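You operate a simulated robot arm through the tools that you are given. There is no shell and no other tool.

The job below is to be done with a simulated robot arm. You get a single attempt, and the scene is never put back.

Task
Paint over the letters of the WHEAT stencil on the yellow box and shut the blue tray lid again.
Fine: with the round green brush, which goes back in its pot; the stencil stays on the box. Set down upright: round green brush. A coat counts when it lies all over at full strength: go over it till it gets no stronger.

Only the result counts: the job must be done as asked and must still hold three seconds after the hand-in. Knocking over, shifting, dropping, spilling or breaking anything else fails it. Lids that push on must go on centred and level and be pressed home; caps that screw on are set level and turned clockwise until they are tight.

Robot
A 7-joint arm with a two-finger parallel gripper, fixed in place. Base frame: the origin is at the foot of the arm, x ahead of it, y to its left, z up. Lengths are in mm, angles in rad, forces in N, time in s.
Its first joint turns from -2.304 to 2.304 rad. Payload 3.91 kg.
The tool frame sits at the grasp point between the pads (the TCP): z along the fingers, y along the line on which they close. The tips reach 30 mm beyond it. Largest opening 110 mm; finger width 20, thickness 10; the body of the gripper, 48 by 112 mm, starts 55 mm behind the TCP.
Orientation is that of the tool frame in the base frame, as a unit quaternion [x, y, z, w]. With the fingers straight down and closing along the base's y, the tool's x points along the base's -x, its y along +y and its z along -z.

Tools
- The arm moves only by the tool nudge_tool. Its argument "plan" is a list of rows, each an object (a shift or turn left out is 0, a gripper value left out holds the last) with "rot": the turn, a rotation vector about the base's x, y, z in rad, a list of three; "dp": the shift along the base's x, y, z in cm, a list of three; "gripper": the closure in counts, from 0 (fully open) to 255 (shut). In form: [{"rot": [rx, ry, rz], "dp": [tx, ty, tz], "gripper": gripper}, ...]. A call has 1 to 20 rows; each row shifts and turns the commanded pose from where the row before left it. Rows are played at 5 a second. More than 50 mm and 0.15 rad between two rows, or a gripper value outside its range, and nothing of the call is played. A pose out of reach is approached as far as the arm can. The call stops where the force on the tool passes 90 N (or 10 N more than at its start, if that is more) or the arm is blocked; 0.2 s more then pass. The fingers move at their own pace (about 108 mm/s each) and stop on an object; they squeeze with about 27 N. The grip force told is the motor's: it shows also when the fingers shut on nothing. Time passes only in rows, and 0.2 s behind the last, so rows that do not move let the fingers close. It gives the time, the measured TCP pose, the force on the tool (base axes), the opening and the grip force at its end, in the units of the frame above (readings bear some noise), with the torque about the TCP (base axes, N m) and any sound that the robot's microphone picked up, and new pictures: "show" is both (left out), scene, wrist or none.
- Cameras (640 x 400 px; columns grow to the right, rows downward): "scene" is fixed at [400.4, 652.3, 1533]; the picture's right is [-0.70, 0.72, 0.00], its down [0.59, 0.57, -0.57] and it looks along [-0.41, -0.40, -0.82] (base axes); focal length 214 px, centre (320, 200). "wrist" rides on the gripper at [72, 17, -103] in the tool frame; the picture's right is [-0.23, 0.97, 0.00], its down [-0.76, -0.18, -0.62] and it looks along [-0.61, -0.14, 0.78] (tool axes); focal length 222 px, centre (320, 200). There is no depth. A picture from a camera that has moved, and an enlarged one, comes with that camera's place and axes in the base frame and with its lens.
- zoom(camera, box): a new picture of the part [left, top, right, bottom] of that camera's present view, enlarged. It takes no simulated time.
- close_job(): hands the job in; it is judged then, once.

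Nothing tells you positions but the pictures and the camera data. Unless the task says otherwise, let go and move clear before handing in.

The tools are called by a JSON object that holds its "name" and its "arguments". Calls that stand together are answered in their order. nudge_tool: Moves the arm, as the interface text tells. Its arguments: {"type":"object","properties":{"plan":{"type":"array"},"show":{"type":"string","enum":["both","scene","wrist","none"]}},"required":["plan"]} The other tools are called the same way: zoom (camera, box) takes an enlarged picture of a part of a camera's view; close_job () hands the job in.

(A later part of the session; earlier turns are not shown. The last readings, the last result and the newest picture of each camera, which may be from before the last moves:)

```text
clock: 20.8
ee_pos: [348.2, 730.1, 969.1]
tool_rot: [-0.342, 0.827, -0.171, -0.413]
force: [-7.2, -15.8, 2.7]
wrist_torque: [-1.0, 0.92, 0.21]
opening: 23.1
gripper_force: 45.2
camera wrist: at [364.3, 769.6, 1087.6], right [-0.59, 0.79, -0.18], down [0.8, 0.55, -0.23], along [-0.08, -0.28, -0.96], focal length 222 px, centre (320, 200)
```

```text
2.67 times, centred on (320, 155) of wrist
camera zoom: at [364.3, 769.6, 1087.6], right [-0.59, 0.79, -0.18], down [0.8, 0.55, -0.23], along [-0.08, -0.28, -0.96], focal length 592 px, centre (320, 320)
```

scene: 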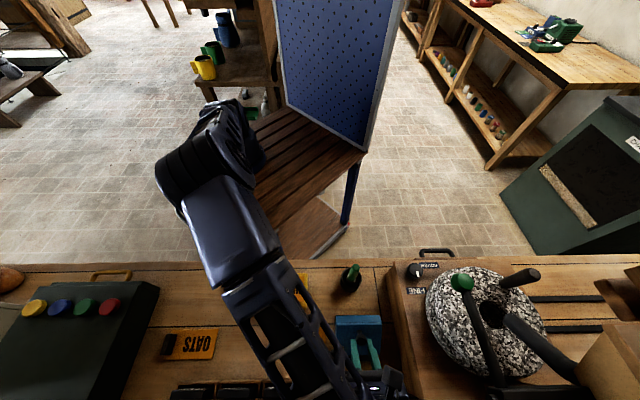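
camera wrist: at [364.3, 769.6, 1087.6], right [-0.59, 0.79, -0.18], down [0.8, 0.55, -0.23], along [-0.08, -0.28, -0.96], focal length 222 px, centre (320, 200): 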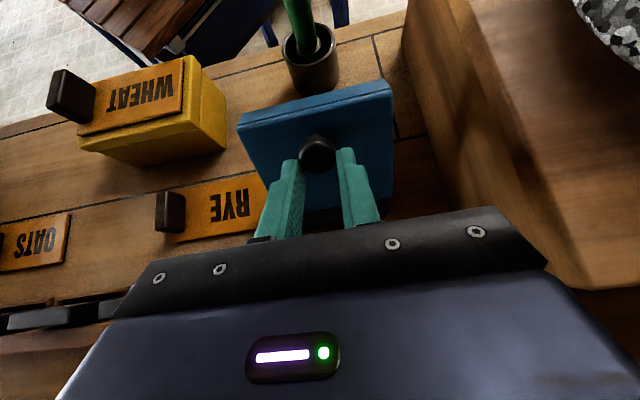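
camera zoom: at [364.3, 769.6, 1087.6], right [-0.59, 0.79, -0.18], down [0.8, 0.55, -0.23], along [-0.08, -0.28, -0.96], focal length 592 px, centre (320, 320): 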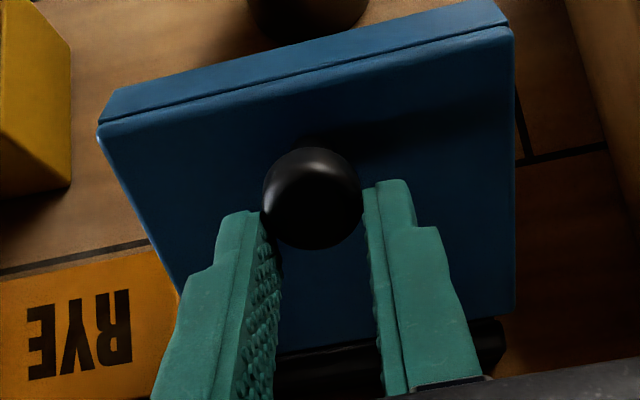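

{"name": "nudge_tool", "arguments": {"plan": [{"dp": [0.537, 0.537, 0.02], "rot": [-0.03085, 0.03085, 0]}, {"dp": [0.537, 0.537, -0.05], "rot": [-0.03085, 0.03085, 0]}, {}], "show": "wrist"}}

{"name": "zoom", "arguments": {"camera": "wrist", "box": [200, 80, 440, 230]}}

```text
clock: 21.6
ee_pos: [347.4, 731.5, 968.0]
tool_rot: [-0.342, 0.827, -0.17, -0.412]
force: [-3.3, -13.6, 5.7]
wrist_torque: [-0.82, 0.7, 0.19]
opening: 23.0
gripper_force: 45.4
out of reach, approached as far as the arm can: row 1, 2
camera wrist: at [364.4, 769.6, 1087.7], right [-0.59, 0.79, -0.18], down [0.8, 0.55, -0.23], along [-0.08, -0.28, -0.96], focal length 222 px, centre (320, 200)
```

wrist: 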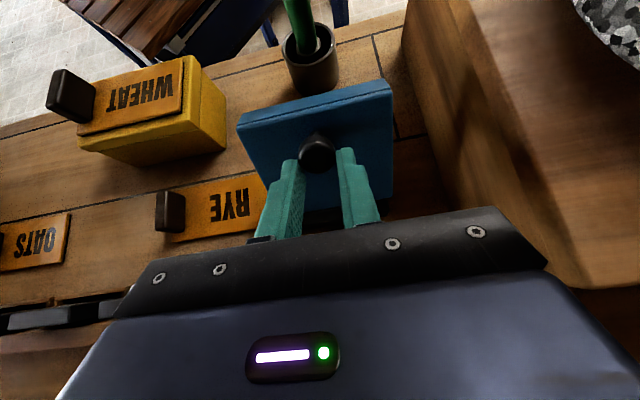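

```text
2.67 times, centred on (320, 155) of wrist
camera zoom: at [364.4, 769.6, 1087.7], right [-0.59, 0.79, -0.18], down [0.8, 0.55, -0.23], along [-0.08, -0.28, -0.96], focal length 592 px, centre (320, 320)
```

zoom: 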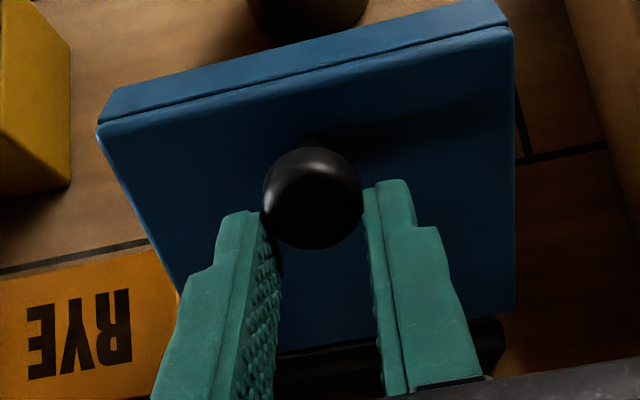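

The arm can't lean beyond about 53° here. I'll check where the commanded pose stands by taking one of those steps back.

{"name": "nudge_tool", "arguments": {"plan": [{"dp": [-0.537, -0.537, 0.05], "rot": [0.03085, -0.03085, 0]}], "show": "none"}}

```text
clock: 22.0
ee_pos: [344.2, 726.4, 966.8]
tool_rot: [-0.345, 0.837, -0.162, -0.393]
force: [5.7, 16.3, -2.2]
wrist_torque: [1.14, -1.0, -0.19]
opening: 23.2
gripper_force: 45.3
```

The commanded pose follows the measured one, so that's clear. I'll carry on over the top with the gripper becoming more upright, letting the knob pivot in the pads.

{"name": "nudge_tool", "arguments": {"plan": [{"dp": [0.445, 0.445, 0.28], "rot": [0.0216, -0.0216, 0]}, {"dp": [0.46, 0.46, 0.22], "rot": [0.0216, -0.0216, 0]}, {"dp": [0.474, 0.474, 0.14], "rot": [0.0216, -0.0216, 0]}, {}], "show": "both"}}

{"name": "zoom", "arguments": {"camera": "wrist", "box": [200, 80, 440, 230]}}

```text
clock: 23.0
ee_pos: [357.7, 738.8, 975.5]
tool_rot: [-0.353, 0.853, -0.146, -0.355]
force: [2.0, -1.7, 0.4]
wrist_torque: [0.03, -0.08, 0.09]
opening: 22.1
gripper_force: 0.9
camera wrist: at [361.3, 767.1, 1098.0], right [-0.57, 0.8, -0.16], down [0.82, 0.57, -0.1], along [0.01, -0.19, -0.98], focal length 222 px, centre (320, 200)
```

scene: 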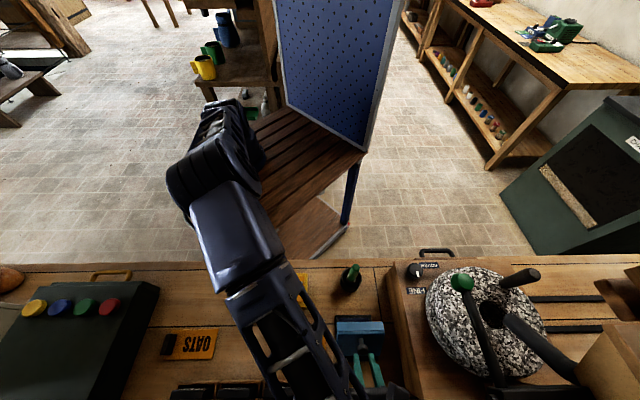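
wrist: 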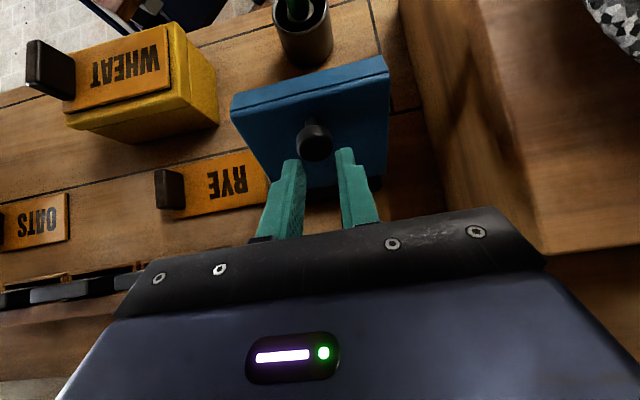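

```text
2.67 times, centred on (320, 155) of wrist
camera zoom: at [361.3, 767.1, 1098.0], right [-0.57, 0.8, -0.16], down [0.82, 0.57, -0.1], along [0.01, -0.19, -0.98], focal length 592 px, centre (320, 320)
```

zoom: 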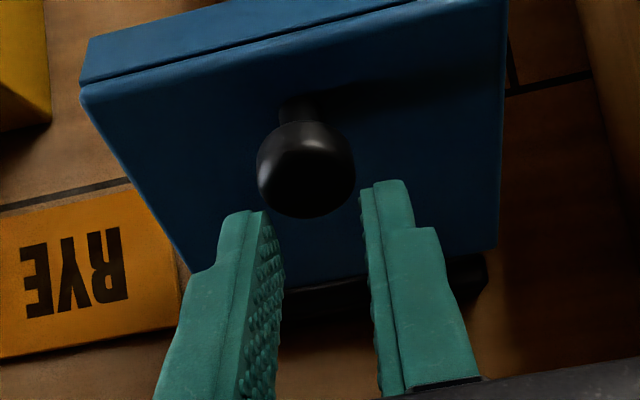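

The knob has slipped past the fingertips. I'll check whether the lid drops back.

{"name": "nudge_tool", "arguments": {"plan": [{}], "show": "both"}}

{"name": "zoom", "arguments": {"camera": "wrist", "box": [200, 40, 440, 190]}}

```text
clock: 23.4
ee_pos: [356.9, 738.6, 975.2]
tool_rot: [-0.353, 0.853, -0.147, -0.356]
force: [1.7, -1.7, -1.2]
wrist_torque: [0.04, -0.02, 0.05]
opening: 21.7
gripper_force: 1.5
camera wrist: at [361.2, 767.1, 1098.2], right [-0.57, 0.8, -0.16], down [0.82, 0.57, -0.1], along [0.01, -0.19, -0.98], focal length 222 px, centre (320, 200)
```

scene: 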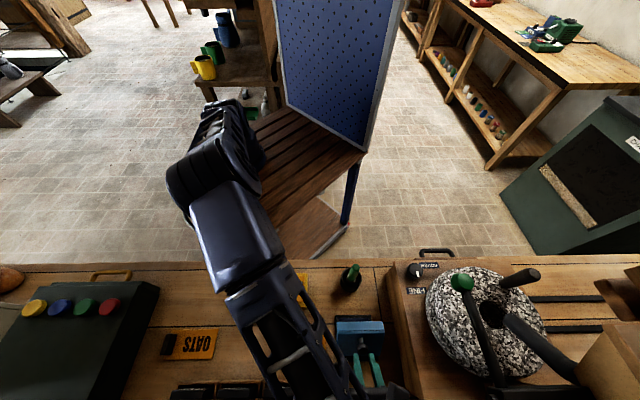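
wrist: 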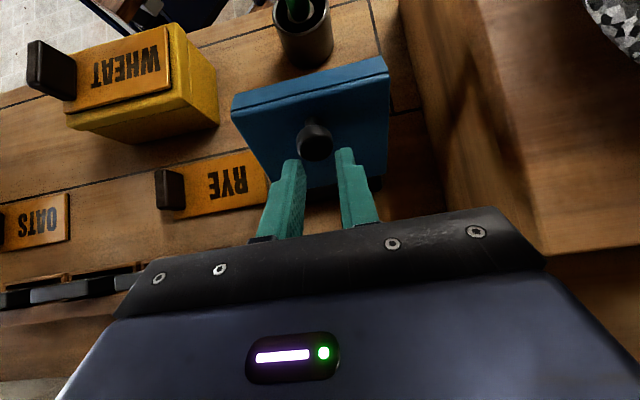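

```text
2.67 times, centred on (320, 115) of wrist
camera zoom: at [361.2, 767.1, 1098.2], right [-0.57, 0.8, -0.16], down [0.82, 0.57, -0.1], along [0.01, -0.19, -0.98], focal length 592 px, centre (320, 427)
```

zoom: 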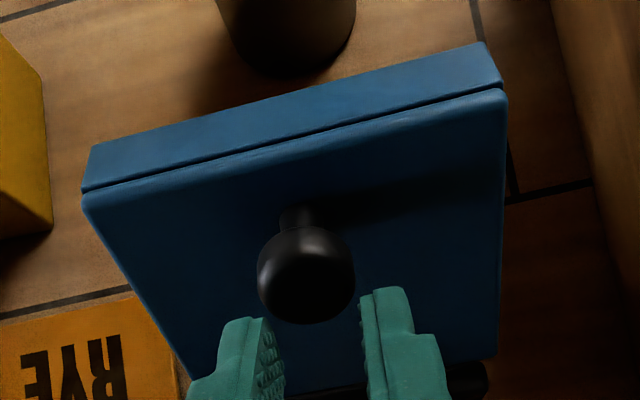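

The knob is held only by the very fingertip corners at about 70°. I won't risk a slam: I'll lower the lid back along the arc and regrip it deeper.

{"name": "nudge_tool", "arguments": {"plan": [{"dp": [-0.516, -0.516, -0.16]}, {"dp": [-0.481, -0.481, -0.22]}, {"dp": [-0.467, -0.467, -0.27]}, {"dp": [-0.453, -0.453, -0.33]}], "show": "wrist"}}

{"name": "zoom", "arguments": {"camera": "wrist", "box": [200, 60, 440, 210]}}

```text
clock: 24.4
ee_pos: [338.0, 720.3, 966.0]
tool_rot: [-0.353, 0.853, -0.147, -0.356]
force: [-0.6, -0.1, 1.2]
wrist_torque: [-0.03, 0.01, 0.0]
opening: 20.6
gripper_force: 0.0
camera wrist: at [342.2, 747.8, 1088.6], right [-0.57, 0.8, -0.16], down [0.82, 0.57, -0.1], along [0.01, -0.19, -0.98], focal length 222 px, centre (320, 200)
```

wrist: 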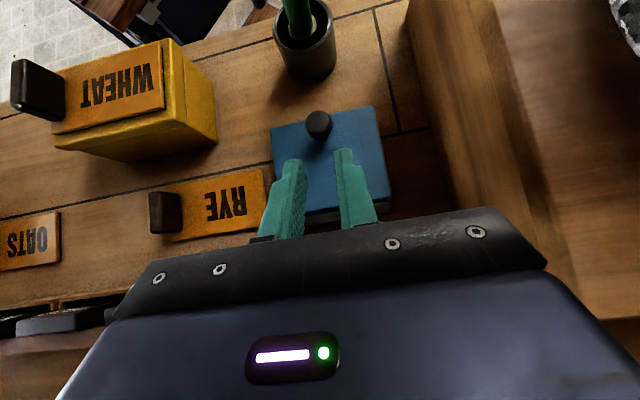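

```text
2.67 times, centred on (320, 135) of wrist
camera zoom: at [342.2, 747.8, 1088.6], right [-0.57, 0.8, -0.16], down [0.82, 0.57, -0.1], along [0.01, -0.19, -0.98], focal length 592 px, centre (320, 373)
```

zoom: 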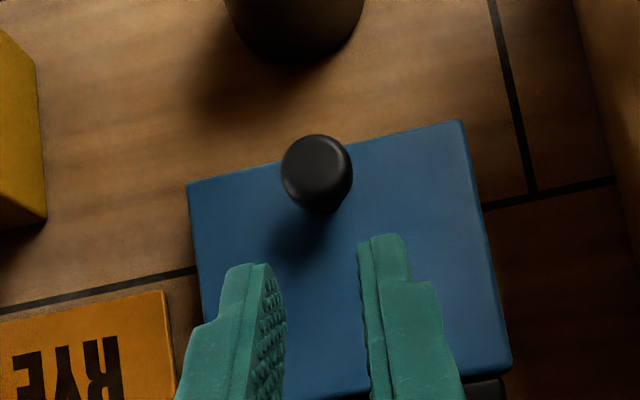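

The lid slipped and fell shut, but relative to the bench seams the tray hasn't shifted. I'll regrip with the knob deeper between the pads, using the corrected hinge position.

{"name": "nudge_tool", "arguments": {"plan": [{"dp": [0, 0, 3], "gripper": 110}, {"dp": [-1.5, -1.5, 0.5], "rot": [0.0946, -0.0946, 0]}, {"dp": [-1.5, -1.5, 0], "rot": [0.0946, -0.0946, 0]}, {"dp": [-1.41, -1.36, 0], "rot": [0.0946, -0.0946, 0]}, {"dp": [0, 0, -2.5]}, {"dp": [0, 0, -2.6]}, {}, {}], "show": "wrist"}}

{"name": "zoom", "arguments": {"camera": "wrist", "box": [220, 70, 420, 195]}}

```text
clock: 26.2
ee_pos: [295.0, 677.2, 948.2]
tool_rot: [-0.375, 0.906, -0.074, -0.179]
force: [-0.2, -0.8, 0.3]
wrist_torque: [0.01, 0.01, -0.02]
opening: 62.5
gripper_force: 0.0
camera wrist: at [263.0, 667.9, 1070.7], right [-0.54, 0.84, -0.09], down [0.79, 0.54, 0.29], along [0.29, 0.09, -0.95], focal length 222 px, centre (320, 200)
```

wrist: 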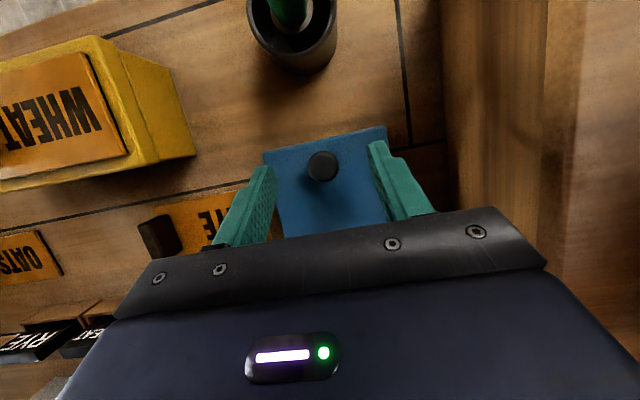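

```text
3.20 times, centred on (320, 132) of wrist
camera zoom: at [263.0, 667.9, 1070.7], right [-0.54, 0.84, -0.09], down [0.79, 0.54, 0.29], along [0.29, 0.09, -0.95], focal length 711 px, centre (320, 416)
```

zoom: 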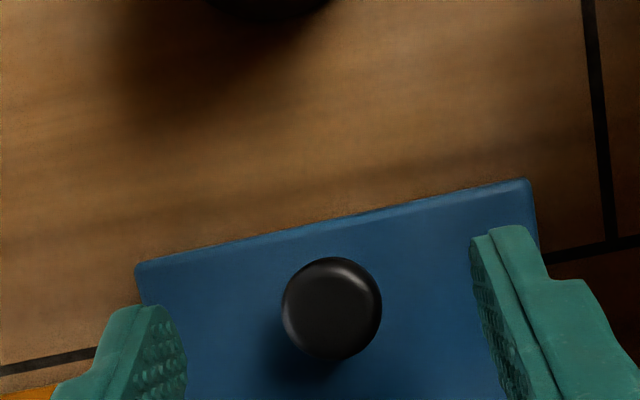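

The knob is well centred. I'm descending and closing firmly.

{"name": "nudge_tool", "arguments": {"plan": [{"dp": [0.05, 0.05, -1.5]}, {"dp": [0, 0, -1.5]}, {"dp": [0, 0, -0.75]}, {}], "show": "wrist"}}

{"name": "zoom", "arguments": {"camera": "wrist", "box": [240, 110, 400, 210]}}

```text
clock: 27.2
ee_pos: [293.8, 677.1, 912.4]
tool_rot: [-0.375, 0.907, -0.073, -0.18]
force: [0.6, -0.2, 7.0]
wrist_torque: [-0.13, -0.16, -0.01]
opening: 62.7
gripper_force: 0.2
camera wrist: at [262.9, 668.6, 1034.3], right [-0.54, 0.84, -0.09], down [0.79, 0.54, 0.29], along [0.29, 0.09, -0.95], focal length 222 px, centre (320, 200)
```

wrist: 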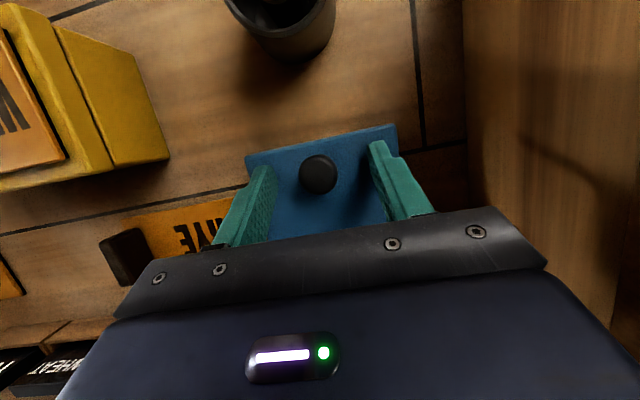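

```text
4.00 times, centred on (320, 160) of wrist
camera zoom: at [262.9, 668.6, 1034.3], right [-0.54, 0.84, -0.09], down [0.79, 0.54, 0.29], along [0.29, 0.09, -0.95], focal length 888 px, centre (320, 360)
```

zoom: 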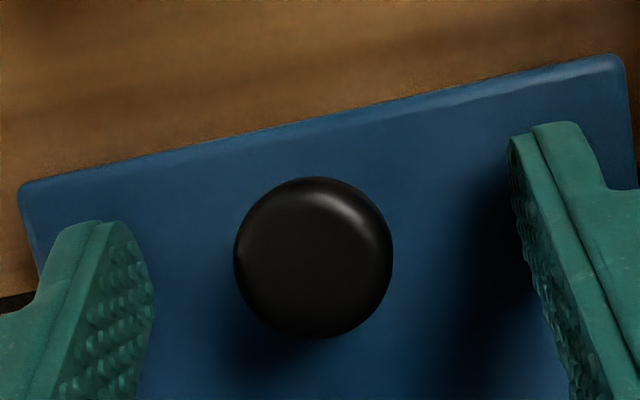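

The fingertips are just touching the lid (7 N), so its top is at about 880. I'll lift 1 mm and grip firmly.

{"name": "nudge_tool", "arguments": {"plan": [{"dp": [0.04, -0.04, 0.12]}, {"gripper": 205}, {"gripper": 255}, {}, {}], "show": "none"}}

{"name": "nudge_tool", "arguments": {"plan": [{"dp": [0.148, 0.148, 0.65], "rot": [-0.02468, 0.02468, 0]}, {"dp": [0.191, 0.191, 0.63], "rot": [-0.02468, 0.02468, 0]}, {"dp": [0.226, 0.226, 0.6], "rot": [-0.02468, 0.02468, 0]}, {"dp": [0.269, 0.269, 0.59], "rot": [-0.02468, 0.02468, 0]}], "show": "wrist"}}

{"name": "zoom", "arguments": {"camera": "wrist", "box": [220, 90, 420, 215]}}

```text
clock: 28.4
ee_pos: [295.0, 675.7, 912.8]
tool_rot: [-0.375, 0.907, -0.074, -0.179]
force: [-1.9, 3.6, -3.6]
wrist_torque: [-0.09, 0.19, -0.04]
opening: 23.2
gripper_force: 45.0
```

```text
clock: 29.4
ee_pos: [301.6, 684.0, 937.0]
tool_rot: [-0.369, 0.892, -0.1, -0.241]
force: [-2.7, 0.5, -15.9]
wrist_torque: [-0.77, 0.72, -0.01]
opening: 22.8
gripper_force: 45.2
camera wrist: at [283.6, 688.9, 1061.3], right [-0.55, 0.83, -0.11], down [0.81, 0.56, 0.15], along [0.19, -0.01, -0.98], focal length 222 px, centre (320, 200)
```

wrist: 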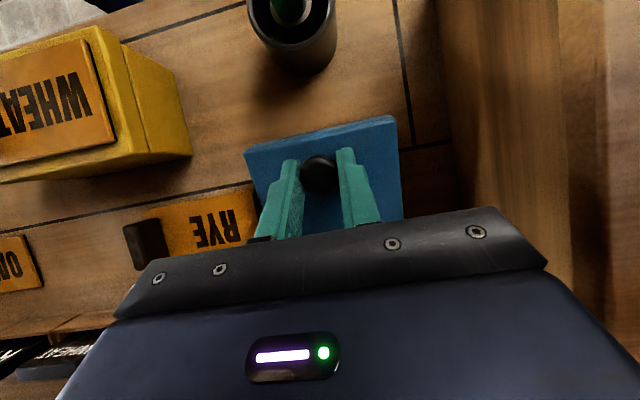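

```text
3.20 times, centred on (320, 152) of wrist
camera zoom: at [283.6, 688.9, 1061.3], right [-0.55, 0.83, -0.11], down [0.81, 0.56, 0.15], along [0.19, -0.01, -0.98], focal length 711 px, centre (320, 352)
```

zoom: 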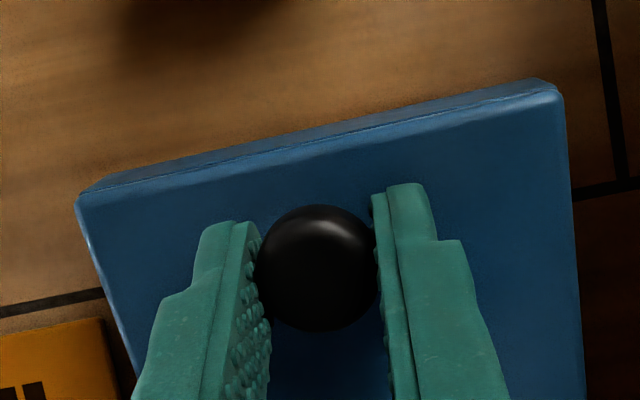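

{"name": "nudge_tool", "arguments": {"plan": [{"dp": [0.304, 0.304, 0.54], "rot": [-0.02468, 0.02468, 0]}, {"dp": [0.332, 0.332, 0.51], "rot": [-0.02468, 0.02468, 0]}, {"dp": [0.368, 0.368, 0.48], "rot": [-0.02468, 0.02468, 0]}, {"dp": [0.396, 0.396, 0.42], "rot": [-0.02468, 0.02468, 0]}], "show": "both"}}

{"name": "zoom", "arguments": {"camera": "wrist", "box": [220, 90, 420, 215]}}

{"name": "zoom", "arguments": {"camera": "scene", "box": [320, 290, 420, 380]}}

```text
clock: 30.4
ee_pos: [317.2, 699.5, 956.2]
tool_rot: [-0.361, 0.873, -0.124, -0.303]
force: [-2.4, -11.1, -10.0]
wrist_torque: [-0.89, 0.7, 0.08]
opening: 23.1
gripper_force: 44.9
camera wrist: at [309.8, 715.0, 1082.1], right [-0.56, 0.82, -0.14], down [0.82, 0.57, 0.02], along [0.09, -0.1, -0.99], focal length 222 px, centre (320, 200)
```

scene: 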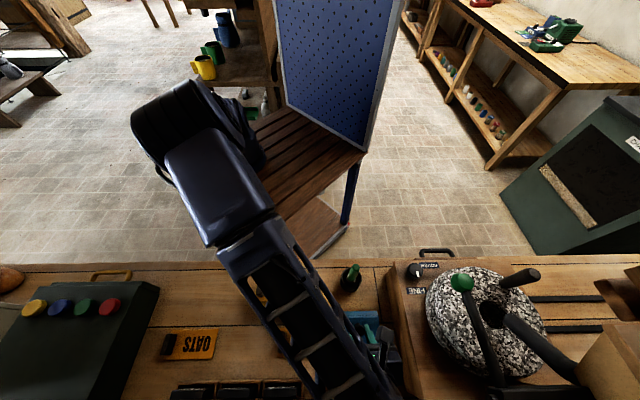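
wrist: 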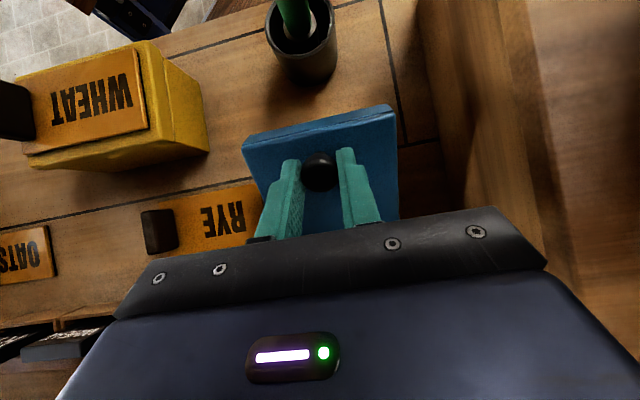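

```text
3.20 times, centred on (320, 152) of wrist
camera zoom: at [309.8, 715.0, 1082.1], right [-0.56, 0.82, -0.14], down [0.82, 0.57, 0.02], along [0.09, -0.1, -0.99], focal length 711 px, centre (320, 352)
```

zoom: 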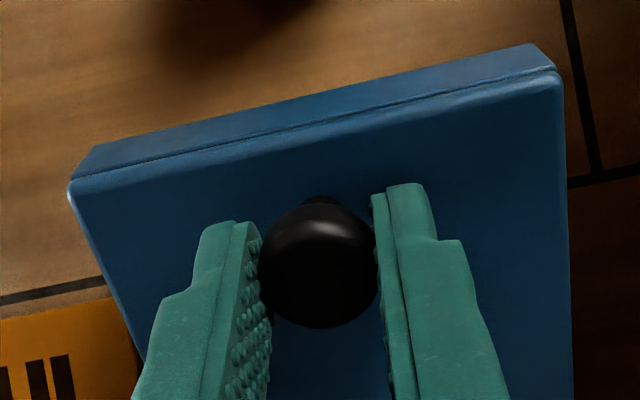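

```text
4.44 times, centred on (370, 335) of scene
camera zoom: at [400.4, 652.3, 1533.0], right [-0.7, 0.72, 0.0], down [0.59, 0.57, -0.57], along [-0.41, -0.4, -0.82], focal length 953 px, centre (98, -400)
```

zoom: 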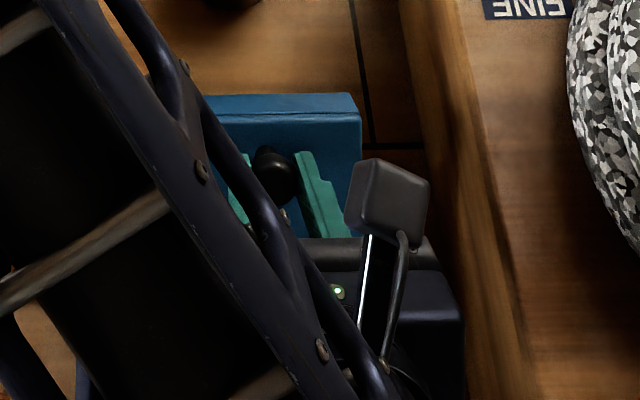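

{"name": "nudge_tool", "arguments": {"plan": [{"dp": [0.424, 0.424, 0.38], "rot": [-0.02468, 0.02468, 0]}, {"dp": [0.445, 0.445, 0.34], "rot": [-0.02468, 0.02468, 0]}, {"dp": [0.467, 0.467, 0.27], "rot": [-0.02468, 0.02468, 0]}, {"dp": [0.46, 0.46, 0.25], "rot": [-0.01234, 0.01234, 0]}], "show": "wrist"}}

{"name": "zoom", "arguments": {"camera": "wrist", "box": [220, 90, 420, 215]}}

```text
clock: 31.4
ee_pos: [335.5, 715.8, 969.8]
tool_rot: [-0.353, 0.853, -0.147, -0.355]
force: [2.4, -25.7, 3.1]
wrist_torque: [-1.16, 0.82, 0.31]
opening: 23.1
gripper_force: 45.6
camera wrist: at [338.7, 744.0, 1092.6], right [-0.57, 0.8, -0.16], down [0.82, 0.57, -0.1], along [0.01, -0.19, -0.98], focal length 222 px, centre (320, 200)
```

wrist: 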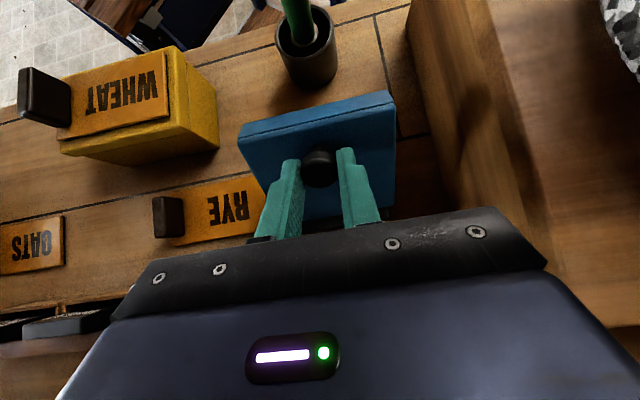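

```text
3.20 times, centred on (320, 152) of wrist
camera zoom: at [338.7, 744.0, 1092.6], right [-0.57, 0.8, -0.16], down [0.82, 0.57, -0.1], along [0.01, -0.19, -0.98], focal length 711 px, centre (320, 352)
```

zoom: 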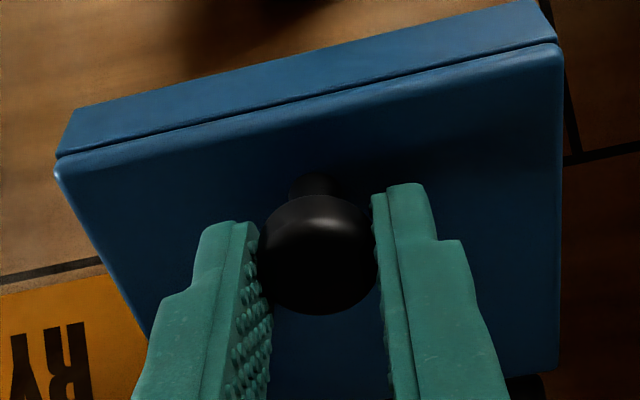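

Side load has built up (about 20 N across the hinge axis), so I'll ease the tool sideways slightly while continuing.

{"name": "nudge_tool", "arguments": {"plan": [{"dp": [0.08, -0.08, 0]}, {"dp": [0.5, 0.42, 0.21]}, {"dp": [0.507, 0.427, 0.15]}, {"dp": [0.46, 0.46, 0.12], "rot": [0.01234, -0.01234, 0]}], "show": "wrist"}}

{"name": "zoom", "arguments": {"camera": "wrist", "box": [220, 90, 420, 215]}}

```text
clock: 32.4
ee_pos: [348.4, 729.3, 975.2]
tool_rot: [-0.354, 0.856, -0.143, -0.349]
force: [-20.8, -2.4, 5.3]
wrist_torque: [-0.94, 1.24, -0.2]
opening: 23.1
gripper_force: 44.6
camera wrist: at [350.6, 755.5, 1098.8], right [-0.57, 0.8, -0.16], down [0.82, 0.57, -0.08], along [0.02, -0.18, -0.98], focal length 222 px, centre (320, 200)
```

wrist: 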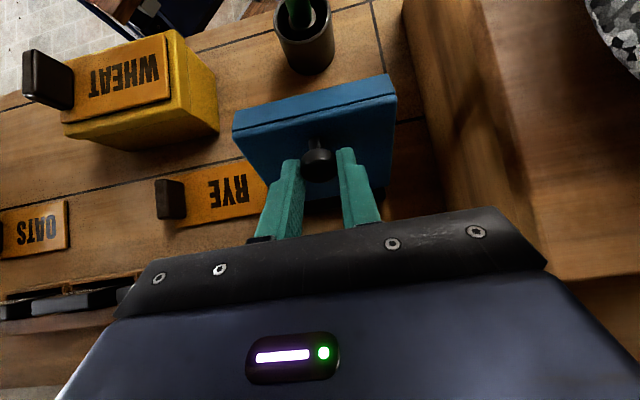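

```text
3.20 times, centred on (320, 152) of wrist
camera zoom: at [350.6, 755.5, 1098.8], right [-0.57, 0.8, -0.16], down [0.82, 0.57, -0.08], along [0.02, -0.18, -0.98], focal length 711 px, centre (320, 352)
```

zoom: 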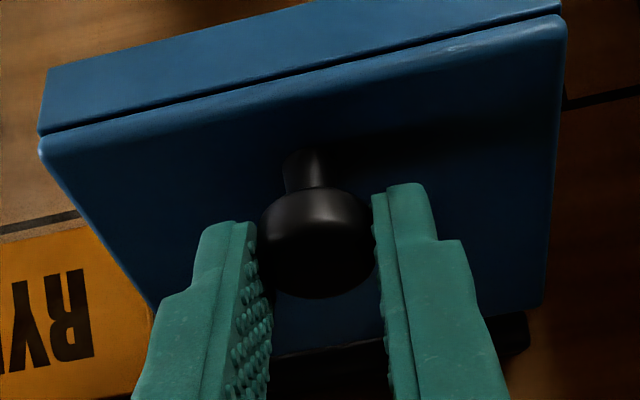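

About 71° now. The side load has reversed, so I'm trimming it back a little. I'll make the last part one brisk sweep over the top so the lid's momentum helps.

{"name": "nudge_tool", "arguments": {"plan": [{"dp": [1.97, 2.1, 0.2], "rot": [0.0531, -0.0531, 0]}], "show": "both"}}

{"name": "zoom", "arguments": {"camera": "wrist", "box": [220, 60, 420, 185]}}

```text
clock: 32.8
ee_pos: [368.4, 751.1, 977.3]
tool_rot: [-0.36, 0.868, -0.131, -0.315]
force: [-15.7, -7.3, -1.5]
wrist_torque: [-0.95, 1.1, -0.14]
opening: 22.9
gripper_force: 45.0
camera wrist: at [364.7, 770.1, 1101.4], right [-0.57, 0.81, -0.15], down [0.82, 0.57, -0.01], along [0.07, -0.13, -0.99], focal length 222 px, centre (320, 200)
```

scene: 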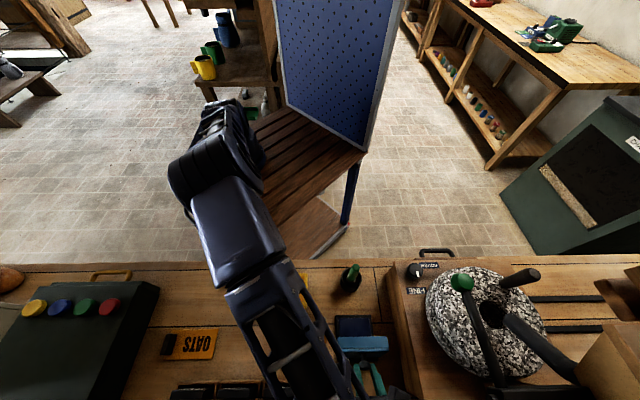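
wrist: 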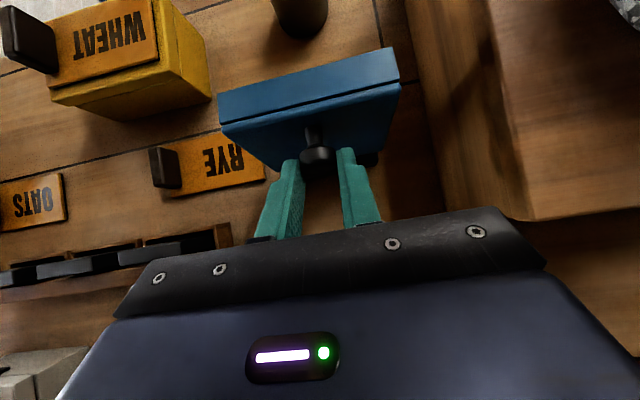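

```text
3.20 times, centred on (320, 122) of wrist
camera zoom: at [364.7, 770.1, 1101.4], right [-0.57, 0.81, -0.15], down [0.82, 0.57, -0.01], along [0.07, -0.13, -0.99], focal length 711 px, centre (320, 448)
```

zoom: 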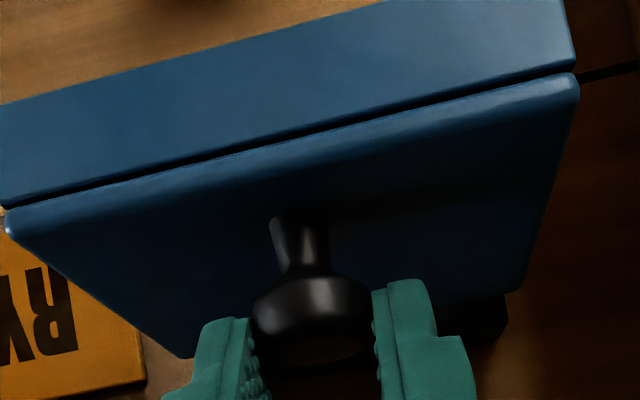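

The lid is nearly upright and still in the grip. One more push past vertical.

{"name": "nudge_tool", "arguments": {"plan": [{"dp": [0.65, 0.65, -0.1], "rot": [0.0494, -0.0494, 0]}, {}], "show": "both"}}

{"name": "zoom", "arguments": {"camera": "wrist", "box": [220, 60, 420, 185]}}

{"name": "zoom", "arguments": {"camera": "scene", "box": [310, 290, 430, 390]}}

```text
clock: 33.4
ee_pos: [376.7, 757.6, 977.6]
tool_rot: [-0.364, 0.879, -0.117, -0.285]
force: [-17.4, -1.8, 5.1]
wrist_torque: [-0.94, 1.21, -0.26]
opening: 22.8
gripper_force: 45.3
camera wrist: at [365.3, 770.4, 1101.8], right [-0.56, 0.82, -0.13], down [0.82, 0.57, 0.06], along [0.12, -0.08, -0.99], focal length 222 px, centre (320, 200)
```

scene: 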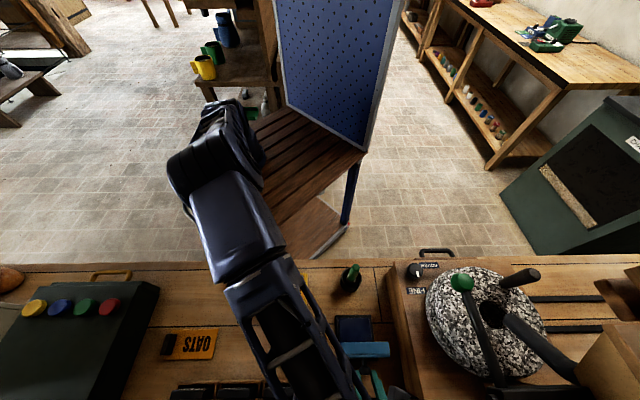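
wrist: 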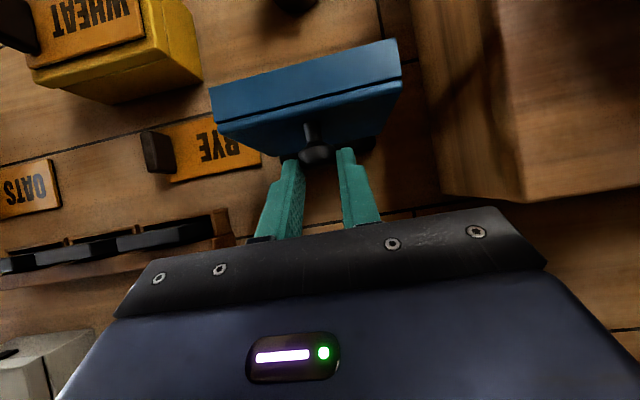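

```text
3.20 times, centred on (320, 122) of wrist
camera zoom: at [365.3, 770.4, 1101.8], right [-0.56, 0.82, -0.13], down [0.82, 0.57, 0.06], along [0.12, -0.08, -0.99], focal length 711 px, centre (320, 448)
```

zoom: 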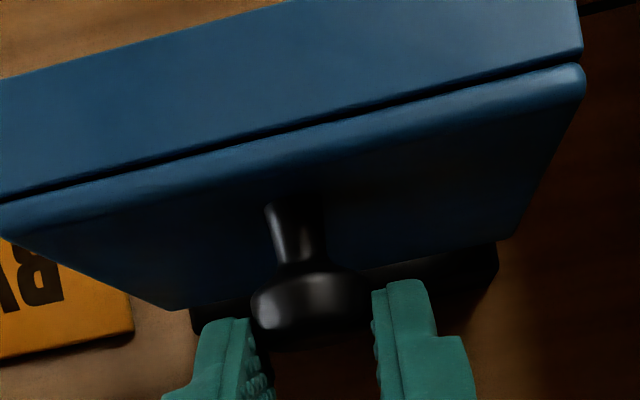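

```text
4.00 times, centred on (370, 340) of scene
camera zoom: at [400.4, 652.3, 1533.0], right [-0.7, 0.72, 0.0], down [0.59, 0.57, -0.57], along [-0.41, -0.4, -0.82], focal length 858 px, centre (120, -360)
```

zoom: 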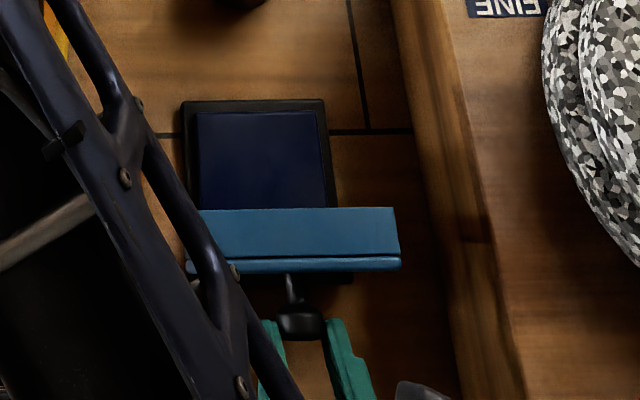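

The tray is open and shows a dark-blue ink pad, with the lid a few degrees past vertical. I'll push it a little further past its balance point before letting go, and watch the force for an end stop.

{"name": "nudge_tool", "arguments": {"plan": [{"dp": [0.27, 0.35, -0.11], "rot": [0.02468, -0.02468, 0]}], "show": "none"}}

{"name": "nudge_tool", "arguments": {"plan": [{"dp": [0.29, 0.33, -0.14], "rot": [0.02468, -0.02468, 0]}], "show": "wrist"}}

{"name": "zoom", "arguments": {"camera": "wrist", "box": [220, 60, 420, 185]}}

{"name": "zoom", "arguments": {"camera": "scene", "box": [310, 290, 430, 390]}}

```text
clock: 33.8
ee_pos: [378.8, 760.4, 975.0]
tool_rot: [-0.366, 0.884, -0.111, -0.269]
force: [-13.8, 4.1, 5.9]
wrist_torque: [-0.52, 0.81, -0.27]
opening: 22.6
gripper_force: 44.7
```

```text
clock: 34.2
ee_pos: [381.6, 763.6, 973.8]
tool_rot: [-0.369, 0.888, -0.105, -0.254]
force: [-13.6, 0.7, 2.5]
wrist_torque: [-0.56, 0.79, -0.26]
opening: 21.4
gripper_force: 45.6
camera wrist: at [365.5, 770.9, 1098.3], right [-0.55, 0.83, -0.12], down [0.82, 0.56, 0.13], along [0.17, -0.03, -0.98], focal length 222 px, centre (320, 200)
```

wrist: 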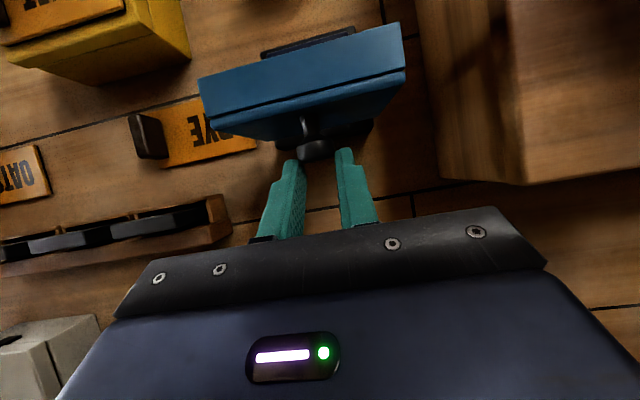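

```text
3.20 times, centred on (320, 122) of wrist
camera zoom: at [365.5, 770.9, 1098.3], right [-0.55, 0.83, -0.12], down [0.82, 0.56, 0.13], along [0.17, -0.03, -0.98], focal length 711 px, centre (320, 448)
```

zoom: 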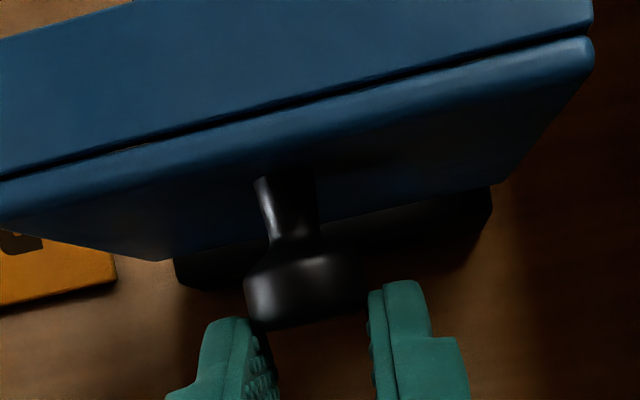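

```text
4.00 times, centred on (370, 340) of scene
camera zoom: at [400.4, 652.3, 1533.0], right [-0.7, 0.72, 0.0], down [0.59, 0.57, -0.57], along [-0.41, -0.4, -0.82], focal length 858 px, centre (120, -360)
```

zoom: 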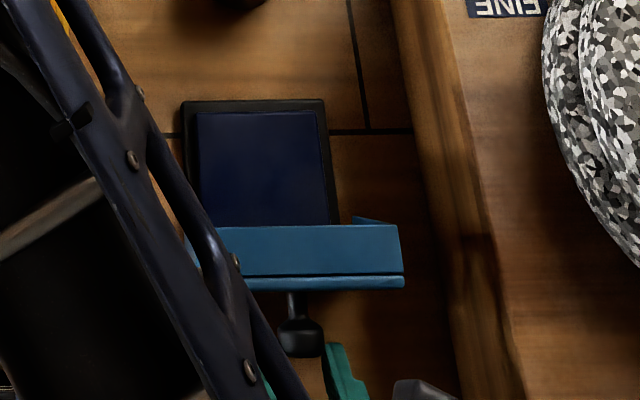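

The lid is about 10° past vertical but only the fingertips hold it. I'll slide the fingers straight toward the hinge, which puts no torque on the lid, to seat the knob deeper.

{"name": "nudge_tool", "arguments": {"plan": [{"dp": [-0.086, -0.086, -0.33]}, {"dp": [-0.086, -0.086, -0.33]}], "show": "wrist"}}

{"name": "zoom", "arguments": {"camera": "wrist", "box": [220, 60, 420, 185]}}

```text
clock: 34.8
ee_pos: [381.0, 763.2, 968.5]
tool_rot: [-0.368, 0.889, -0.105, -0.253]
force: [0.2, 19.6, 23.8]
wrist_torque: [0.19, 0.09, -0.27]
opening: 19.6
gripper_force: 45.0
camera wrist: at [363.9, 769.0, 1092.7], right [-0.55, 0.83, -0.12], down [0.82, 0.56, 0.13], along [0.17, -0.03, -0.98], focal length 222 px, centre (320, 200)
```

wrist: 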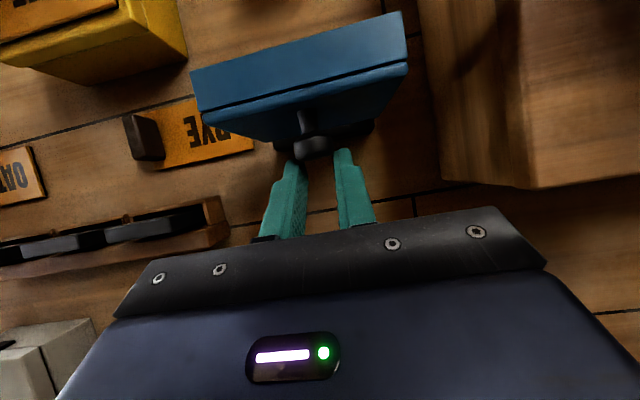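

```text
3.20 times, centred on (320, 122) of wrist
camera zoom: at [363.9, 769.0, 1092.7], right [-0.55, 0.83, -0.12], down [0.82, 0.56, 0.13], along [0.17, -0.03, -0.98], focal length 711 px, centre (320, 448)
```

zoom: 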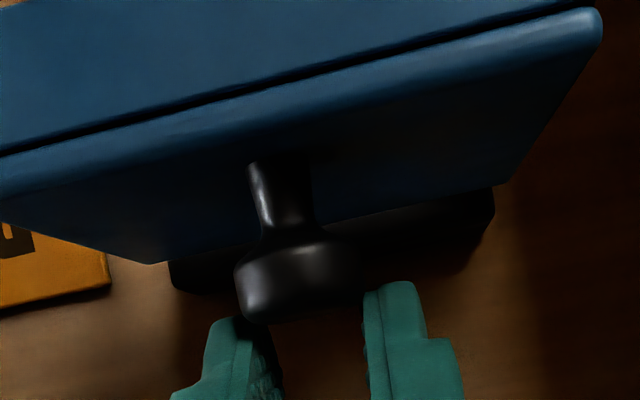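

Looking again, the lid is only about 93° open and the fingertips hold the outer part of the knob. I'll relieve the downward push and pull gently outward to bring it past balance.

{"name": "nudge_tool", "arguments": {"plan": [{"dp": [0.1, 0.1, 0.3]}, {"dp": [0.2, 0.2, 0.1]}], "show": "both"}}

{"name": "zoom", "arguments": {"camera": "wrist", "box": [220, 60, 420, 185]}}

{"name": "zoom", "arguments": {"camera": "scene", "box": [310, 290, 430, 390]}}

```text
clock: 35.4
ee_pos: [384.1, 764.8, 969.9]
tool_rot: [-0.368, 0.888, -0.106, -0.254]
force: [-0.1, -0.7, -0.1]
wrist_torque: [-0.01, -0.02, 0.05]
opening: 0.0
gripper_force: 37.7
camera wrist: at [366.9, 771.3, 1094.2], right [-0.55, 0.82, -0.12], down [0.82, 0.56, 0.12], along [0.17, -0.03, -0.98], focal length 222 px, centre (320, 200)
```

scene: 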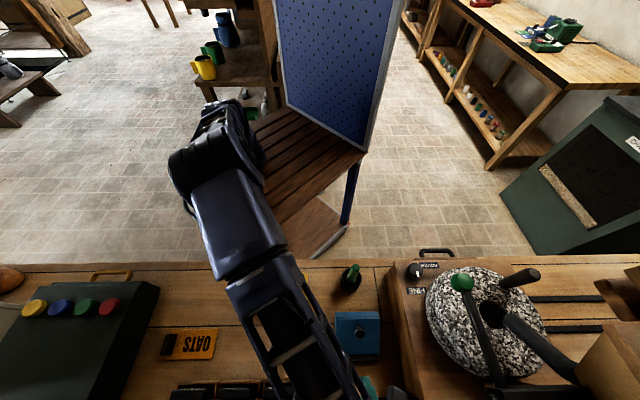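
wrist: 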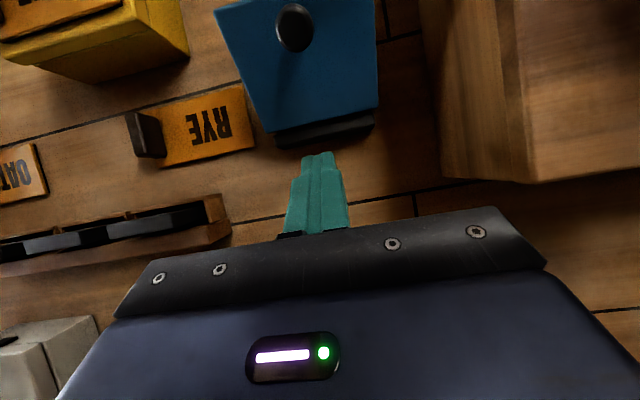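

```text
3.20 times, centred on (320, 122) of wrist
camera zoom: at [366.9, 771.3, 1094.2], right [-0.55, 0.82, -0.12], down [0.82, 0.56, 0.12], along [0.17, -0.03, -0.98], focal length 711 px, centre (320, 448)
```

zoom: 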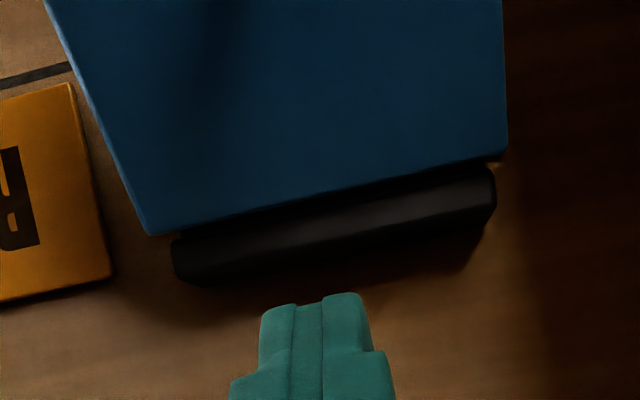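

```text
4.00 times, centred on (370, 340) of scene
camera zoom: at [400.4, 652.3, 1533.0], right [-0.7, 0.72, 0.0], down [0.59, 0.57, -0.57], along [-0.41, -0.4, -0.82], focal length 858 px, centre (120, -360)
```

zoom: 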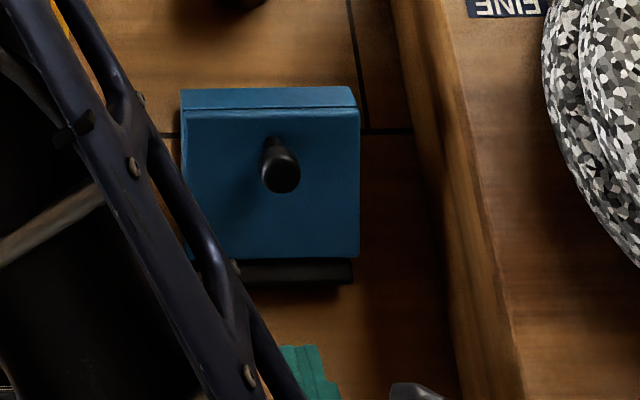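

The knob slipped out and the lid is swinging back. I'll let it settle, then check that the tray hasn't moved.

{"name": "nudge_tool", "arguments": {"plan": [{}], "show": "scene"}}

{"name": "zoom", "arguments": {"camera": "scene", "box": [310, 290, 430, 390]}}

{"name": "zoom", "arguments": {"camera": "wrist", "box": [220, 0, 420, 125]}}

```text
clock: 35.8
ee_pos: [383.6, 765.1, 969.7]
tool_rot: [-0.368, 0.888, -0.106, -0.255]
force: [0.5, -0.9, 0.5]
wrist_torque: [-0.05, 0.01, 0.03]
opening: 0.0
gripper_force: 37.6
```

scene: 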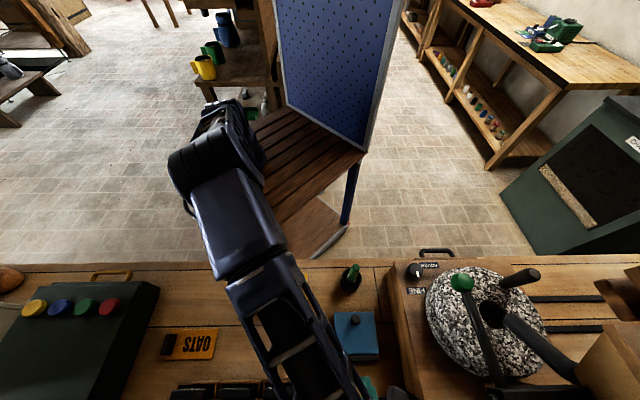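

```text
4.00 times, centred on (370, 340) of scene
camera zoom: at [400.4, 652.3, 1533.0], right [-0.7, 0.72, 0.0], down [0.59, 0.57, -0.57], along [-0.41, -0.4, -0.82], focal length 858 px, centre (120, -360)
```

zoom: 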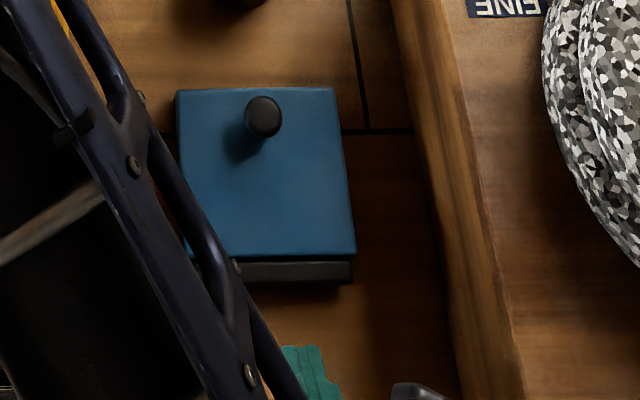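

```text
3.20 times, centred on (320, 62) of wrist
camera zoom: at [366.6, 771.5, 1095.2], right [-0.55, 0.83, -0.12], down [0.82, 0.56, 0.13], along [0.17, -0.03, -0.98], focal length 711 px, centre (320, 640)
```

zoom: 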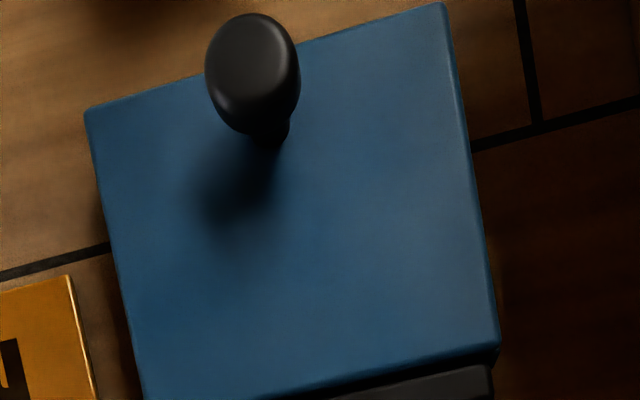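

{"name": "zoom", "arguments": {"camera": "scene", "box": [325, 300, 385, 370]}}

```text
5.71 times, centred on (355, 335) of scene
camera zoom: at [400.4, 652.3, 1533.0], right [-0.7, 0.72, 0.0], down [0.59, 0.57, -0.57], along [-0.41, -0.4, -0.82], focal length 1226 px, centre (120, -571)
```

zoom: 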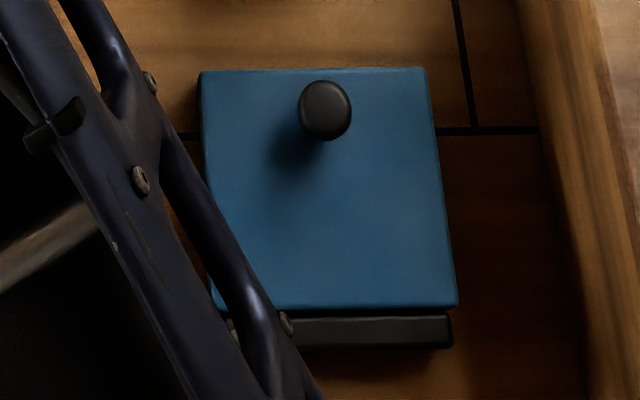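

The tray is in exactly its original place, so it's firm on the bench. Looking from the side, the knob cap is taller than I'd assumed, about 25 mm above the lid. I've recalculated the swing and will grip deeper, starting more upright.

{"name": "nudge_tool", "arguments": {"plan": [{"dp": [0, 0, 4], "gripper": 110}, {"dp": [-3.15, -3.12, 0], "rot": [0.0905, -0.0905, 0]}, {"dp": [-3.15, -3.12, 0], "rot": [0.0905, -0.0905, 0]}, {"dp": [-3.16, -3.12, 0], "rot": [0.0905, -0.0905, 0]}, {"dp": [0, 0, -2.5]}, {"dp": [0, 0, -2]}, {}, {}], "show": "wrist"}}

{"name": "zoom", "arguments": {"camera": "wrist", "box": [220, 70, 420, 195]}}

```text
clock: 37.6
ee_pos: [288.8, 672.0, 968.2]
tool_rot: [-0.381, 0.92, -0.033, -0.08]
force: [-0.1, 0.9, -0.5]
wrist_torque: [0.02, 0.01, 0.01]
opening: 62.8
gripper_force: 0.0
camera wrist: at [239.1, 645.6, 1080.0], right [-0.53, 0.85, -0.04], down [0.73, 0.48, 0.48], along [0.43, 0.23, -0.87], focal length 222 px, centre (320, 200)
```

wrist: 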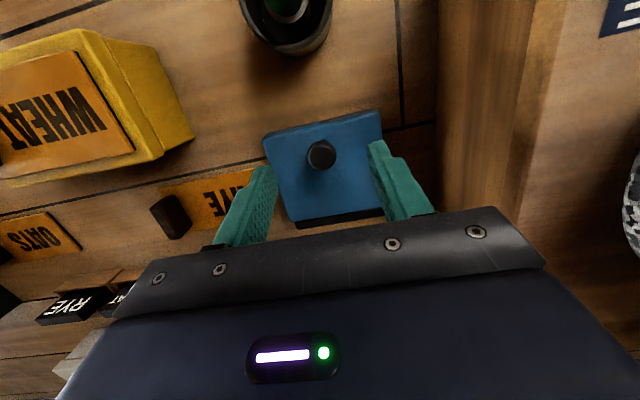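

```text
3.20 times, centred on (320, 132) of wrist
camera zoom: at [239.1, 645.6, 1080.0], right [-0.53, 0.85, -0.04], down [0.73, 0.48, 0.48], along [0.43, 0.23, -0.87], focal length 711 px, centre (320, 416)
```

zoom: 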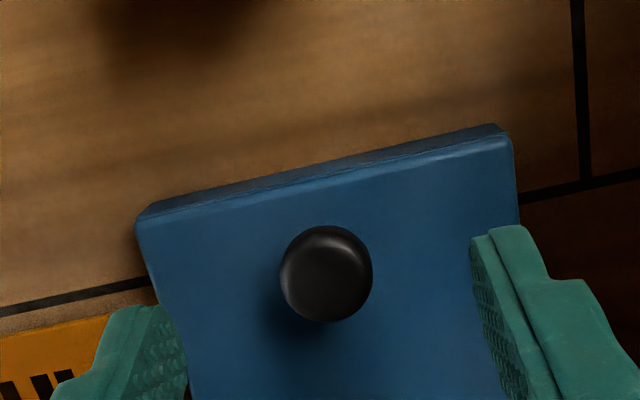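

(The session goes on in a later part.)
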